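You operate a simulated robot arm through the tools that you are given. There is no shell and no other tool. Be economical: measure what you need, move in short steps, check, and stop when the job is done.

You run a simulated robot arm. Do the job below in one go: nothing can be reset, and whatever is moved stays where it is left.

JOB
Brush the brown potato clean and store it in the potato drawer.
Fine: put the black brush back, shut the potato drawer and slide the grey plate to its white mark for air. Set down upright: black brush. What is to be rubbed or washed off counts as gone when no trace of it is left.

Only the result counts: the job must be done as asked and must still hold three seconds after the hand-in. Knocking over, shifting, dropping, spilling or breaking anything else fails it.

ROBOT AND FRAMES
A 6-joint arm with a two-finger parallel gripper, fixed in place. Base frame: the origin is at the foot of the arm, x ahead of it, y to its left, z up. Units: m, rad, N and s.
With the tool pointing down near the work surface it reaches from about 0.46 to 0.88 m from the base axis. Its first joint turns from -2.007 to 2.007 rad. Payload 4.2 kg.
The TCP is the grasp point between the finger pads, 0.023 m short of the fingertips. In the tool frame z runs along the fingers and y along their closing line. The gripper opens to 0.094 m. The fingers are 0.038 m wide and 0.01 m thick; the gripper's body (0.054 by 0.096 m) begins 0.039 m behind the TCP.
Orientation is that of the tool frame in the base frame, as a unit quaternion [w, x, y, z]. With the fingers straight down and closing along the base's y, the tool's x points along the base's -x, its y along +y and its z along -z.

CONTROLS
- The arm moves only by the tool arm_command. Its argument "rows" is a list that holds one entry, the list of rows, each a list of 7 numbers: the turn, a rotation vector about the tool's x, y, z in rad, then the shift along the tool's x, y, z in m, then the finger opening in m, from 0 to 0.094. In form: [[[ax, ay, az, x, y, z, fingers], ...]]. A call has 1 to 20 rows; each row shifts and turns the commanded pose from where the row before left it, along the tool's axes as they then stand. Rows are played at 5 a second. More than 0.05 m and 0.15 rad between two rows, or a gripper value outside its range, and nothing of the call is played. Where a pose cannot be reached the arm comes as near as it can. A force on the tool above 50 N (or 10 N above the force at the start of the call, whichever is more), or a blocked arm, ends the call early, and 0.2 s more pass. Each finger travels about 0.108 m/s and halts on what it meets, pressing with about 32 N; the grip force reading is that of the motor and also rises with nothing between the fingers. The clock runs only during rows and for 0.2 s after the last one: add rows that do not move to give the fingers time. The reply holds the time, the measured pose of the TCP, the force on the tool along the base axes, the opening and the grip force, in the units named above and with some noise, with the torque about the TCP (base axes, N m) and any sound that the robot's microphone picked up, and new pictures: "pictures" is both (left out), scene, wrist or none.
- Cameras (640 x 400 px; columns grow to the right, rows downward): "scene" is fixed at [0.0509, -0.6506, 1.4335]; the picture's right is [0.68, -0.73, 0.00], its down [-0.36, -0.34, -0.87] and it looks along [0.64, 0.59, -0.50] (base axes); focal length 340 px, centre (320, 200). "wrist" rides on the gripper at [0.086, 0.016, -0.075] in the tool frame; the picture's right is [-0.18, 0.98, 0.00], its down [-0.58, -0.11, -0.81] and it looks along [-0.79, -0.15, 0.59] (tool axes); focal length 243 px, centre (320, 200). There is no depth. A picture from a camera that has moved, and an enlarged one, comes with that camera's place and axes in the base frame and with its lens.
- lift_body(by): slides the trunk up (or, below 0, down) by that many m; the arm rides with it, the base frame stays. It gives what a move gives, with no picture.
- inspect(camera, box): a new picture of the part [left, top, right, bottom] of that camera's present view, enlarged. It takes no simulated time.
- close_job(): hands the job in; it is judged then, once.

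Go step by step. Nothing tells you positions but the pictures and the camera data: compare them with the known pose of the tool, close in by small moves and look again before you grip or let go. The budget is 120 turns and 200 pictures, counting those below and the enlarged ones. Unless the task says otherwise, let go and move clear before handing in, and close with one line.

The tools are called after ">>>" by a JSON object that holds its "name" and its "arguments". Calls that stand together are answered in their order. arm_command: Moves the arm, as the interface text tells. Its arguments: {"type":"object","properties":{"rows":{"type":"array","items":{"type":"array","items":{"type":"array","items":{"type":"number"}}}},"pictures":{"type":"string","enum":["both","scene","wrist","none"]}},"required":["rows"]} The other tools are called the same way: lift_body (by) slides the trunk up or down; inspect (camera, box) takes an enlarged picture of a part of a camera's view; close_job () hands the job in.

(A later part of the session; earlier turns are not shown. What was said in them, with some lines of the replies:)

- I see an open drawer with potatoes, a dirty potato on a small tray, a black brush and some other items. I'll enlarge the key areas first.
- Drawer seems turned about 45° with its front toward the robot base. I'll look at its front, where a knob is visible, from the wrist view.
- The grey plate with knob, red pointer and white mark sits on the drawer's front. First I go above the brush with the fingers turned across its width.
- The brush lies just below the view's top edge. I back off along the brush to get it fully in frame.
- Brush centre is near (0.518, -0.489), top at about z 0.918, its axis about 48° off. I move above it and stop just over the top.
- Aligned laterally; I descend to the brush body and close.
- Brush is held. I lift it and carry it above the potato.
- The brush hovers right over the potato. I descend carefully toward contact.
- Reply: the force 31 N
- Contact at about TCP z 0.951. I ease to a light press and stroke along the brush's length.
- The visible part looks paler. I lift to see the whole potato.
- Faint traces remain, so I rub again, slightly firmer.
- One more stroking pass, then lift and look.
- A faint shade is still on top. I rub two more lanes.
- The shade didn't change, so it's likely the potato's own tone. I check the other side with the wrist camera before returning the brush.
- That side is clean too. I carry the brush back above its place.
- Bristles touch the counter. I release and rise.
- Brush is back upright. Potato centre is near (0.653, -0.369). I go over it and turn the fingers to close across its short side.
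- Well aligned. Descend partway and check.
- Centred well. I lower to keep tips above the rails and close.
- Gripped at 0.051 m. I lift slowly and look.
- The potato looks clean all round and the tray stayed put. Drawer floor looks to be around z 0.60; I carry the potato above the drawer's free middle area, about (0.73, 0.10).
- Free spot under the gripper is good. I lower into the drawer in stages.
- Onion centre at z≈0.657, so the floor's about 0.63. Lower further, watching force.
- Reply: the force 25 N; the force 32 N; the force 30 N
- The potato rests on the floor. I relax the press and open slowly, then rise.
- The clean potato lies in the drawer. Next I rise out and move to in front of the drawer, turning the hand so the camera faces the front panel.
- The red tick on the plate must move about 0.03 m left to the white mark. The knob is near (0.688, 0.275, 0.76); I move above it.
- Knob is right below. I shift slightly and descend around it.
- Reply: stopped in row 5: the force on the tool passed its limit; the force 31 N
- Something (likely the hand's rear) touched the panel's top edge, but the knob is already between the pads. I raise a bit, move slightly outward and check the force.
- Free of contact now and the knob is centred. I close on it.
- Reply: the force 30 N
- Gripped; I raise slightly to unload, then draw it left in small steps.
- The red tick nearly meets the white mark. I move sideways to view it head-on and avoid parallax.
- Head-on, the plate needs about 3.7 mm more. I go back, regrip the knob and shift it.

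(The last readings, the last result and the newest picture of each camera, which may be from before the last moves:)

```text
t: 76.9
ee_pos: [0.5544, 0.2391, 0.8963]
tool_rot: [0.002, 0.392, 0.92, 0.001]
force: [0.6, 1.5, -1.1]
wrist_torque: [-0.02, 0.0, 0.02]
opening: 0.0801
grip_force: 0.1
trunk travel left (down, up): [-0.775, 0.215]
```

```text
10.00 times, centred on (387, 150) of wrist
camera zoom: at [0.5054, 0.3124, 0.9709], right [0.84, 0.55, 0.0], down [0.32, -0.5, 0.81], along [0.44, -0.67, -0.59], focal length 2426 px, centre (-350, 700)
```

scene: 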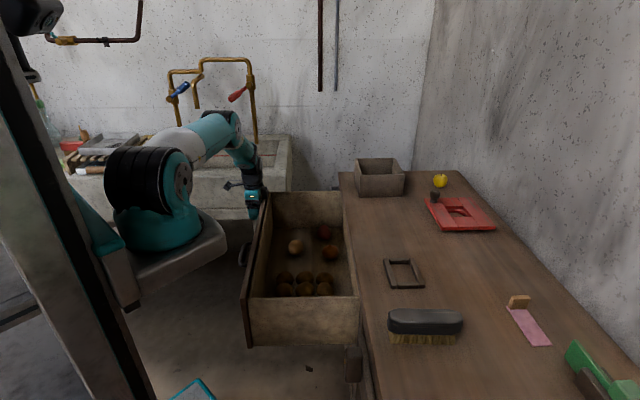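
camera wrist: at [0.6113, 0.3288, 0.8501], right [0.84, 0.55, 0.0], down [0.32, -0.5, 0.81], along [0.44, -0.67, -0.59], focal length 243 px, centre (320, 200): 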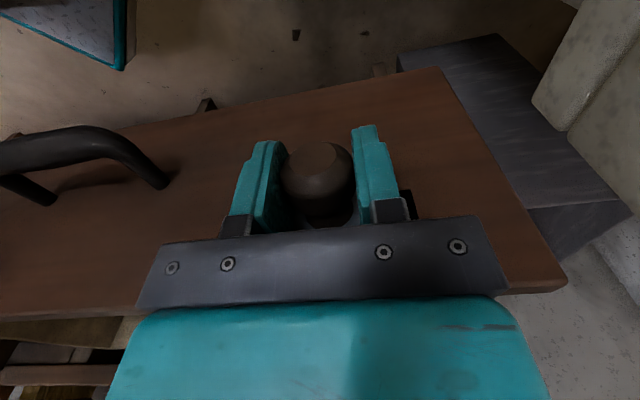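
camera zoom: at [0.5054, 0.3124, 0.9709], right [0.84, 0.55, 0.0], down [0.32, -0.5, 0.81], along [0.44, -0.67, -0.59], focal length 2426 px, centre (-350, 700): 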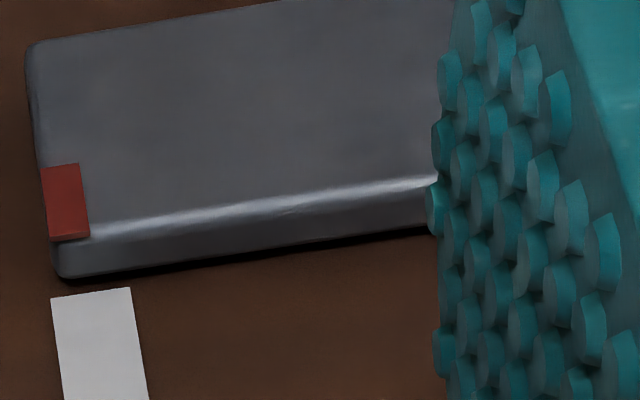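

Overshot by about 2 mm; a small correction back is cheap.

>>> {"name": "arm_command", "arguments": {"rows": [[[0, 0, 0, 0, 0.042, 0, 0.08], [0, 0, 0, 0, 0.042, 0, 0.08], [0, 0, 0, -0.03, 0, 0, 0.08], [0, 0, 0, -0.03, 0, 0.04, 0.08], [0, 0, 0, 0, 0, 0.04, 0.08], [0, 0, 0, 0, 0, 0.039, 0.08], [0, 0, 0, 0, 0, 0, 0.06], [0, 0, 0, 0, 0, 0, 0.04], [0, 0, 0, 0, 0, 0, 0.02], [0, 0, 0, 0, 0, 0, 0.02], [0, 0, 0, 0, 0.001, 0, 0.02], [0, 0, 0, 0, 0.001, 0, 0.02], [0, 0, 0, 0, 0, 0, 0.02]]], "pictures": "none"}}

>>> {"name": "arm_command", "arguments": {"rows": [[[0, 0, 0, 0, 0, 0, 0.02], [0, 0, 0, 0, 0, 0, 0.05], [0, 0, 0, 0, 0, 0, 0.08], [0, 0, 0, 0, 0, 0, 0.08], [0, 0, 0, 0, 0, -0.04, 0.08], [0, 0, 0, 0, 0, -0.04, 0.08], [0, 0, 0, 0.03, 0, -0.04, 0.08], [0, 0, 0, 0.03, 0, 0, 0.08], [0, 0, 0, 0, -0.042, 0, 0.08], [0, 0, 0, 0, -0.042, 0, 0.08], [0, 0, 0, 0, 0, 0, 0.08]]], "pictures": "none"}}

>>> {"name": "inspect", "arguments": {"camera": "wrist", "box": [340, 100, 400, 190]}}

```text
t: 79.7
ee_pos: [0.6593, 0.253, 0.775]
tool_rot: [0.001, 0.392, 0.92, 0.001]
force: [6.3, -6.9, -8.1]
wrist_torque: [0.06, 0.11, 1.61]
opening: 0.0334
grip_force: 45.0
trunk travel left (down, up): [-0.775, 0.215]
```

```text
t: 82.1
ee_pos: [0.5559, 0.2397, 0.8979]
tool_rot: [0.001, 0.392, 0.92, 0.002]
force: [0.0, -1.0, -0.1]
wrist_torque: [-0.01, 0.0, -0.04]
opening: 0.0801
grip_force: 0.1
trunk travel left (down, up): [-0.775, 0.215]
```

```text
4.44 times, centred on (370, 145) of wrist
camera zoom: at [0.507, 0.3143, 0.9715], right [0.84, 0.55, 0.0], down [0.32, -0.5, 0.81], along [0.44, -0.67, -0.59], focal length 1078 px, centre (98, 444)
```

zoom: 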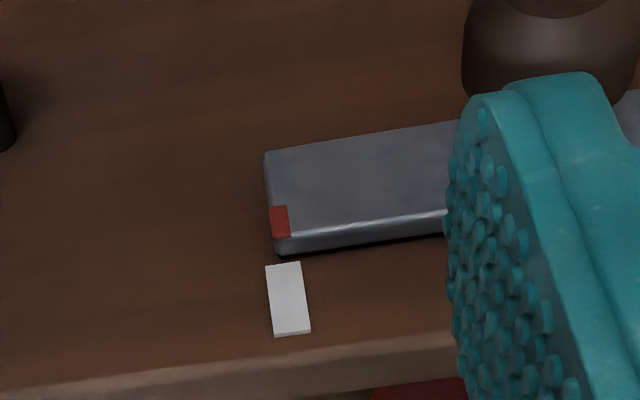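

The red tick is now aligned with the white mark. Next: close fingers, go in front of the drawer handle and lower to its height for pushing.

>>> {"name": "arm_command", "arguments": {"rows": [[[0, 0, 0, 0.006, -0.043, 0, 0.04], [0, 0, 0, 0.006, -0.043, 0, 0.0], [0, 0, 0, 0, 0, 0.04, 0.0], [0, 0, 0, 0, 0, 0.04, 0.0], [0, 0, 0, 0, 0, 0.04, 0.0], [0, 0, 0, 0, 0, 0.04, 0.0], [0, 0, 0, 0, 0, 0.03, 0.0], [0, 0, 0, 0, 0, 0.0, 0.0]]]}}

>>> {"name": "inspect", "arguments": {"camera": "scene", "box": [200, 160, 360, 360]}}

```text
t: 83.9
ee_pos: [0.4868, 0.1888, 0.7052]
tool_rot: [0.003, 0.392, 0.92, 0.001]
force: [1.8, 0.4, -0.6]
wrist_torque: [0.03, -0.01, 0.0]
opening: 0.0002
grip_force: 31.9
trunk travel left (down, up): [-0.775, 0.215]
camera wrist: at [0.4385, 0.263, 0.7796], right [0.84, 0.55, 0.0], down [0.32, -0.5, 0.81], along [0.44, -0.67, -0.59], focal length 243 px, centre (320, 200)
```

scene: 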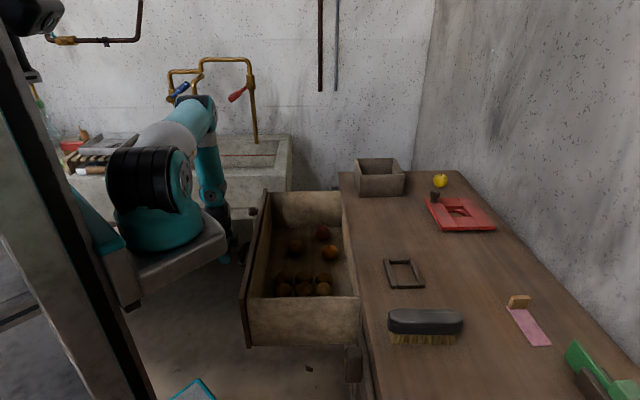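
wrist: 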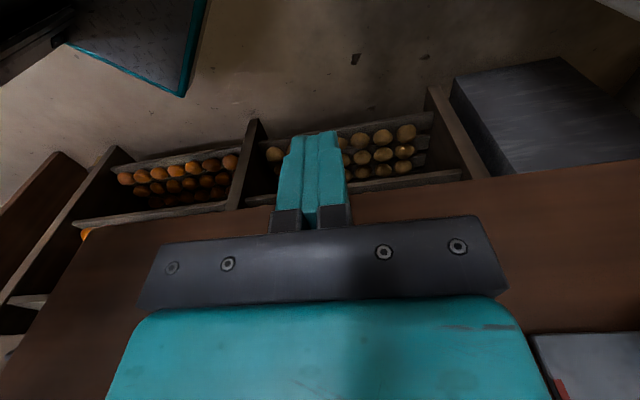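

```text
2.00 times, centred on (280, 260) of scene
camera zoom: at [0.0509, -0.6506, 1.4335], right [0.68, -0.73, 0.0], down [-0.36, -0.34, -0.87], along [0.64, 0.59, -0.5], focal length 679 px, centre (400, 80)
```

zoom: 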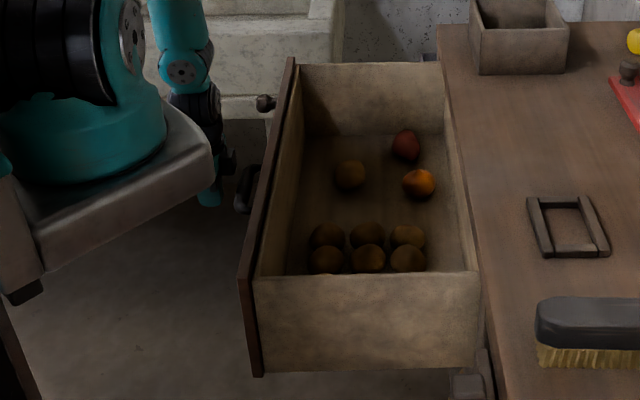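

The fingers stand in front of the handle. I push forward slowly.

>>> {"name": "arm_command", "arguments": {"rows": [[[0, 0, 0, -0.015, 0, 0, 0.0], [0, 0, 0, -0.015, 0, 0, 0.0], [0, 0, 0, -0.012, 0, 0, 0.0], [0, 0, 0, -0.012, 0, 0, 0.0], [0, 0, 0, -0.012, 0, 0, 0.0], [0, 0, 0, -0.012, 0, 0, 0.0], [0, 0, 0, -0.012, 0, 0, 0.0]]]}}

>>> {"name": "inspect", "arguments": {"camera": "scene", "box": [200, 160, 360, 360]}}

```text
t: 85.5
ee_pos: [0.5494, 0.1231, 0.7058]
tool_rot: [0.001, 0.391, 0.92, 0.002]
force: [-0.1, -0.5, -0.5]
wrist_torque: [0.01, 0.0, -0.02]
opening: 0.0
grip_force: 31.7
trunk travel left (down, up): [-0.775, 0.215]
camera wrist: at [0.5007, 0.1982, 0.7806], right [0.84, 0.55, 0.0], down [0.32, -0.5, 0.81], along [0.44, -0.67, -0.59], focal length 243 px, centre (320, 200)
```

scene: 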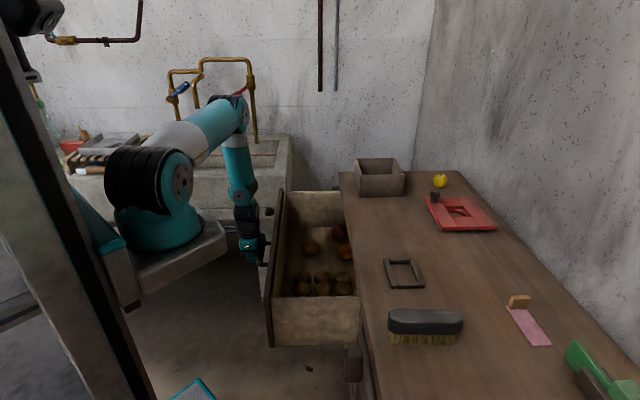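
wrist: 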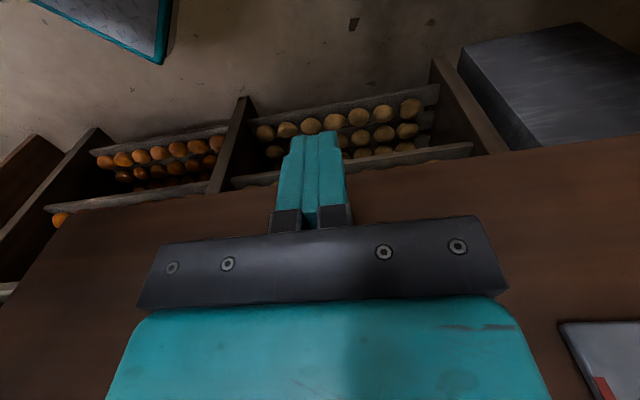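

```text
2.00 times, centred on (280, 260) of scene
camera zoom: at [0.0509, -0.6506, 1.4335], right [0.68, -0.73, 0.0], down [-0.36, -0.34, -0.87], along [0.64, 0.59, -0.5], focal length 679 px, centre (400, 80)
```

zoom: 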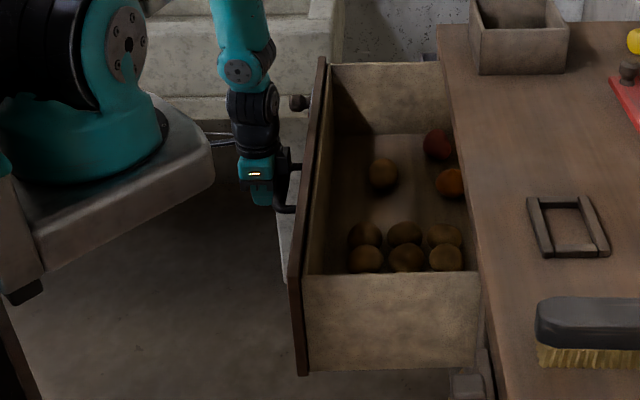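

>>> {"name": "arm_command", "arguments": {"rows": [[[0, 0, 0, -0.012, 0, 0, 0.0], [0, 0, 0, -0.012, 0, 0, 0.0], [0, 0, 0, -0.012, 0, 0, 0.0], [0, 0, 0, -0.012, 0, 0, 0.0], [0, 0, 0, -0.012, 0, 0, 0.0], [0, 0, 0, -0.012, 0, 0, 0.0], [0, 0, 0, -0.012, 0, 0, 0.0], [0, 0, 0, -0.012, 0, 0, 0.0], [0, 0, 0, -0.012, 0, 0, 0.0], [0, 0, 0, -0.012, 0, 0, 0.0], [0, 0, 0, -0.012, 0, 0, 0.0], [0, 0, 0, -0.012, 0, 0, 0.0], [0, 0, 0, 0, 0, 0, 0.0]]]}}

>>> {"name": "inspect", "arguments": {"camera": "scene", "box": [240, 160, 400, 360]}}

```text
t: 88.3
ee_pos: [0.6488, 0.0195, 0.7068]
tool_rot: [0.002, 0.393, 0.92, 0.001]
force: [0.0, -0.9, -0.3]
wrist_torque: [0.02, 0.03, -0.02]
opening: 0.0
grip_force: 31.7
trunk travel left (down, up): [-0.775, 0.215]
camera wrist: at [0.6003, 0.094, 0.7812], right [0.84, 0.55, 0.0], down [0.32, -0.5, 0.81], along [0.44, -0.67, -0.59], focal length 243 px, centre (320, 200)
```

scene: 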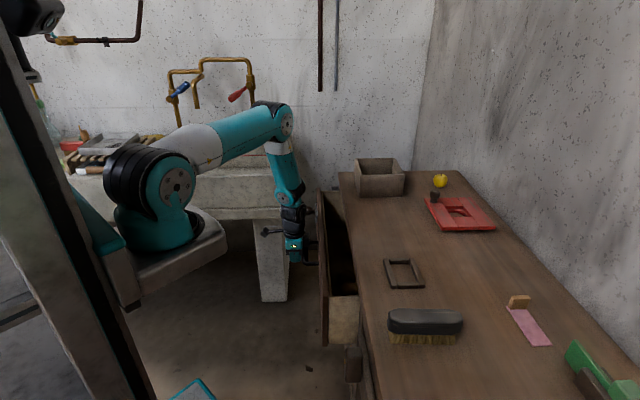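
wrist: 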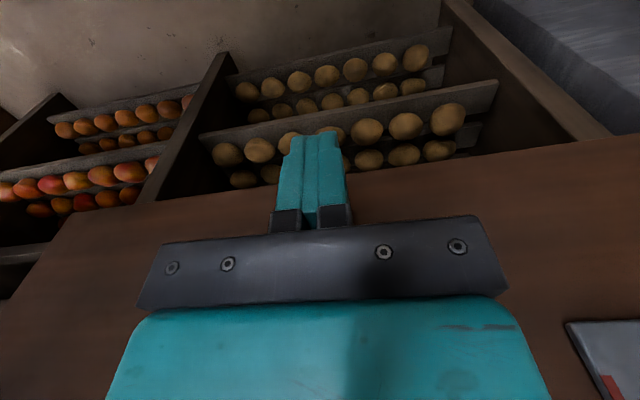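

```text
2.00 times, centred on (320, 260) of scene
camera zoom: at [0.0509, -0.6506, 1.4335], right [0.68, -0.73, 0.0], down [-0.36, -0.34, -0.87], along [0.64, 0.59, -0.5], focal length 679 px, centre (320, 80)
```

zoom: 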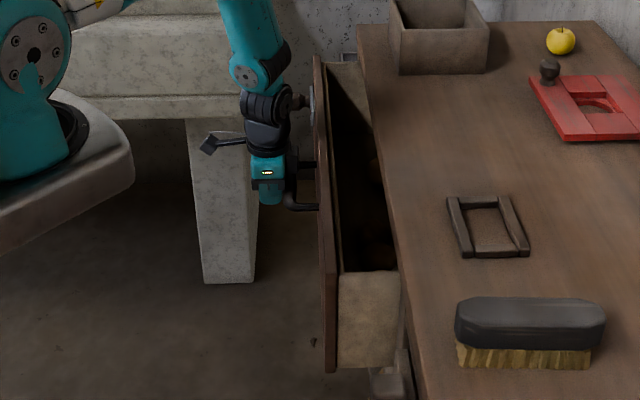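

>>> {"name": "arm_command", "arguments": {"rows": [[[0, 0, 0, -0.012, 0, 0, 0.0], [0, 0, 0, -0.012, 0, 0, 0.0], [0, 0, 0, -0.012, 0, 0, 0.0], [0, 0, 0, -0.01, 0, 0, 0.0], [0, 0, 0, -0.01, 0, 0, 0.0], [0, 0, 0, 0, 0, 0, 0.0]]], "pictures": "scene"}}

>>> {"name": "inspect", "arguments": {"camera": "scene", "box": [270, 160, 400, 380]}}

```text
t: 89.7
ee_pos: [0.6875, -0.0204, 0.7063]
tool_rot: [0.002, 0.392, 0.92, 0.001]
force: [0.1, -0.3, 0.6]
wrist_torque: [0.02, -0.01, 0.02]
opening: 0.0
grip_force: 31.5
trunk travel left (down, up): [-0.775, 0.215]
```

scene: 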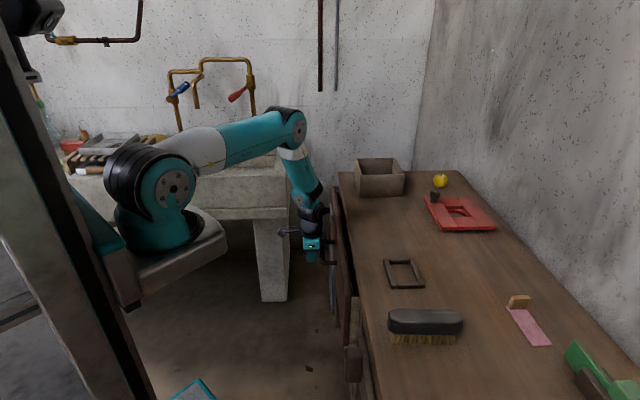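

```text
1.82 times, centred on (335, 270) of scene
camera zoom: at [0.0509, -0.6506, 1.4335], right [0.68, -0.73, 0.0], down [-0.36, -0.34, -0.87], along [0.64, 0.59, -0.5], focal length 618 px, centre (293, 73)
```

zoom: 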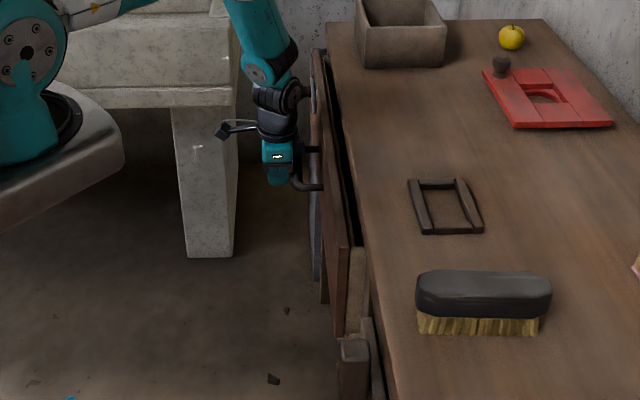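

>>> {"name": "arm_command", "arguments": {"rows": [[[0, 0, 0, -0.008, 0, 0, 0.0], [0, 0, 0, -0.008, 0, 0, 0.0], [0, 0, 0, -0.006, 0, 0, 0.0], [0, 0, 0, 0, 0, 0, 0.0]]], "pictures": "none"}}

>>> {"name": "inspect", "arguments": {"camera": "scene", "box": [290, 170, 390, 390]}}

```text
t: 90.7
ee_pos: [0.7008, -0.0347, 0.7064]
tool_rot: [0.001, 0.392, 0.92, 0.001]
force: [-6.8, 8.0, 4.0]
wrist_torque: [-0.18, -0.23, 0.11]
opening: 0.0
grip_force: 32.1
trunk travel left (down, up): [-0.775, 0.215]
```

```text
1.82 times, centred on (340, 280) of scene
camera zoom: at [0.0509, -0.6506, 1.4335], right [0.68, -0.73, 0.0], down [-0.36, -0.34, -0.87], along [0.64, 0.59, -0.5], focal length 618 px, centre (284, 54)
```

zoom: 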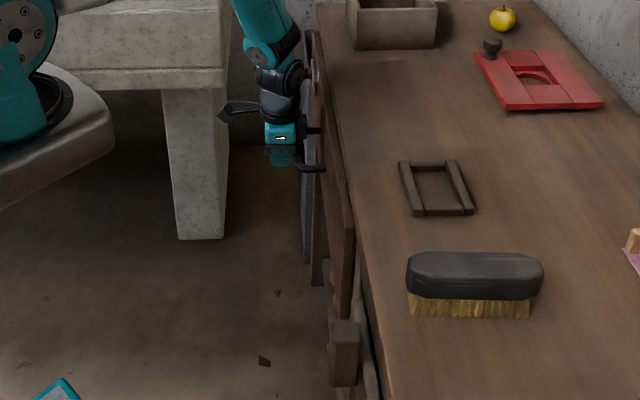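

Contact force rises: probably the end stop. One more small push to confirm.

>>> {"name": "arm_command", "arguments": {"rows": [[[0, 0, 0, -0.004, 0, 0, 0.0], [0, 0, 0, 0, 0, 0, 0.0]]], "pictures": "none"}}

>>> {"name": "inspect", "arguments": {"camera": "scene", "box": [320, 180, 370, 320]}}

```text
t: 91.3
ee_pos: [0.7014, -0.0342, 0.7074]
tool_rot: [-0.003, 0.389, 0.921, 0.003]
force: [-32.4, 35.0, 13.6]
wrist_torque: [-0.88, -0.85, 0.35]
opening: 0.0
grip_force: 32.2
trunk travel left (down, up): [-0.775, 0.215]
```

```text
2.86 times, centred on (345, 250) of scene
camera zoom: at [0.0509, -0.6506, 1.4335], right [0.68, -0.73, 0.0], down [-0.36, -0.34, -0.87], along [0.64, 0.59, -0.5], focal length 970 px, centre (249, 57)
```

zoom: 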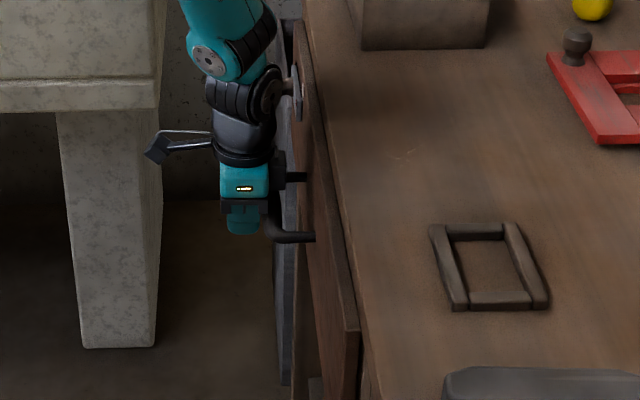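

The drawer is against its stop. I retreat, rise and check the plate and the drawer once more.

>>> {"name": "arm_command", "arguments": {"rows": [[[0, 0, 0, 0.01, 0, 0, 0.0], [0, 0, 0, 0.03, 0, 0, 0.0], [0, 0, 0, 0.04, 0, 0, 0.0], [0, 0, 0, 0.04, 0, 0, 0.0], [0, 0, 0, 0.02, 0.04, -0.02, 0.0], [0, 0, 0, 0, 0.02, -0.045, 0.0], [0, 0, 0, 0, 0, -0.045, 0.0], [0, 0, 0, 0, 0, -0.045, 0.0], [0, 0, 0, 0, 0, -0.045, 0.0], [0, 0, 0, 0, 0, 0, 0.0], [0, 0, 0, 0, 0, 0, 0.0]]]}}

```text
t: 93.7
ee_pos: [0.6504, 0.1028, 0.9079]
tool_rot: [0.002, 0.392, 0.92, 0.001]
force: [0.3, -0.4, -0.1]
wrist_torque: [0.01, -0.02, 0.0]
opening: 0.0
grip_force: 31.9
trunk travel left (down, up): [-0.775, 0.215]
camera wrist: at [0.6016, 0.1771, 0.982], right [0.84, 0.55, 0.0], down [0.32, -0.5, 0.81], along [0.44, -0.67, -0.59], focal length 243 px, centre (320, 200)
```

scene: 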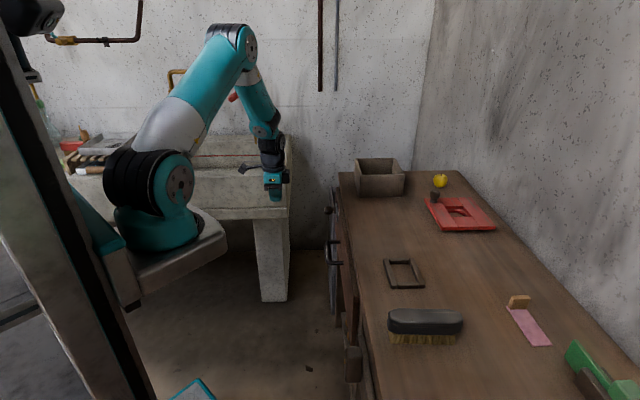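
wrist: 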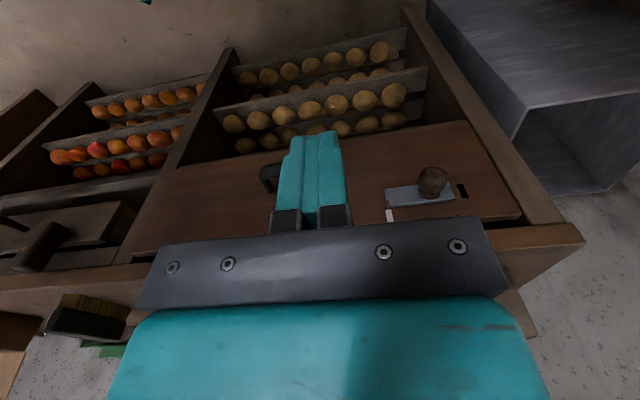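

>>> {"name": "inspect", "arguments": {"camera": "wrist", "box": [350, 140, 540, 260]}}

>>> {"name": "inspect", "arguments": {"camera": "scene", "box": [300, 180, 480, 380]}}

```text
3.33 times, centred on (445, 200) of wrist
camera zoom: at [0.6016, 0.1771, 0.982], right [0.84, 0.55, 0.0], down [0.32, -0.5, 0.81], along [0.44, -0.67, -0.59], focal length 809 px, centre (-97, 200)
```

zoom: 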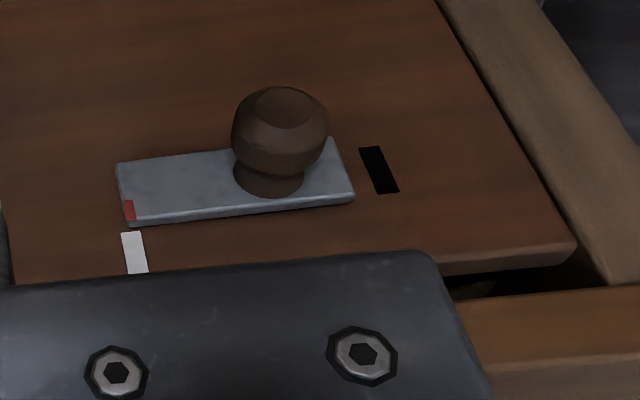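

```text
2.00 times, centred on (390, 280) of scene
camera zoom: at [0.0509, -0.6506, 1.4335], right [0.68, -0.73, 0.0], down [-0.36, -0.34, -0.87], along [0.64, 0.59, -0.5], focal length 679 px, centre (180, 40)
```

zoom: 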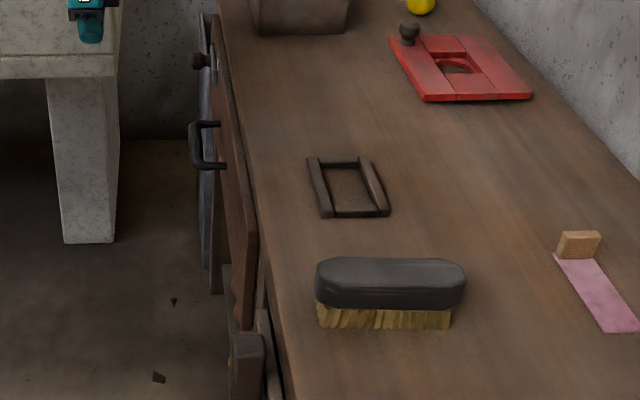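

>>> {"name": "inspect", "arguments": {"camera": "scene", "box": [325, 260, 385, 360]}}

>>> {"name": "inspect", "arguments": {"camera": "scene", "box": [315, 175, 365, 245]}}

```text
4.00 times, centred on (355, 310) of scene
camera zoom: at [0.0509, -0.6506, 1.4335], right [0.68, -0.73, 0.0], down [-0.36, -0.34, -0.87], along [0.64, 0.59, -0.5], focal length 1359 px, centre (180, -240)
```

zoom: 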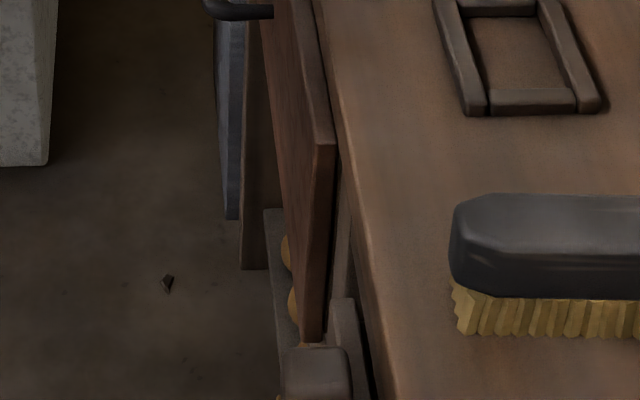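

```text
5.71 times, centred on (340, 210) of scene
camera zoom: at [0.0509, -0.6506, 1.4335], right [0.68, -0.73, 0.0], down [-0.36, -0.34, -0.87], along [0.64, 0.59, -0.5], focal length 1941 px, centre (206, 143)
```

zoom: 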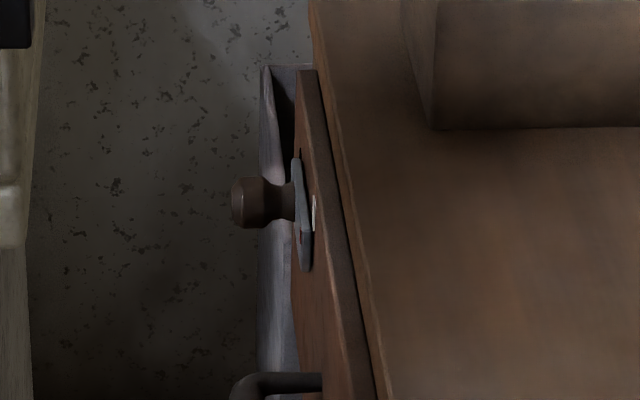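

The drawer front sits flush, the red tick meets the white mark, the brush stands upright in its place and the hand is clear. I hand in.

>>> {"name": "close_job", "arguments": {}}

```text
The job is handed in.
```

The job is done and handed in: I brushed the potato clean and placed it in the potato drawer. The drawer is shut against its stop, the grey plate is at its white mark, and the black brush is back upright within a few millimetres of where it was.
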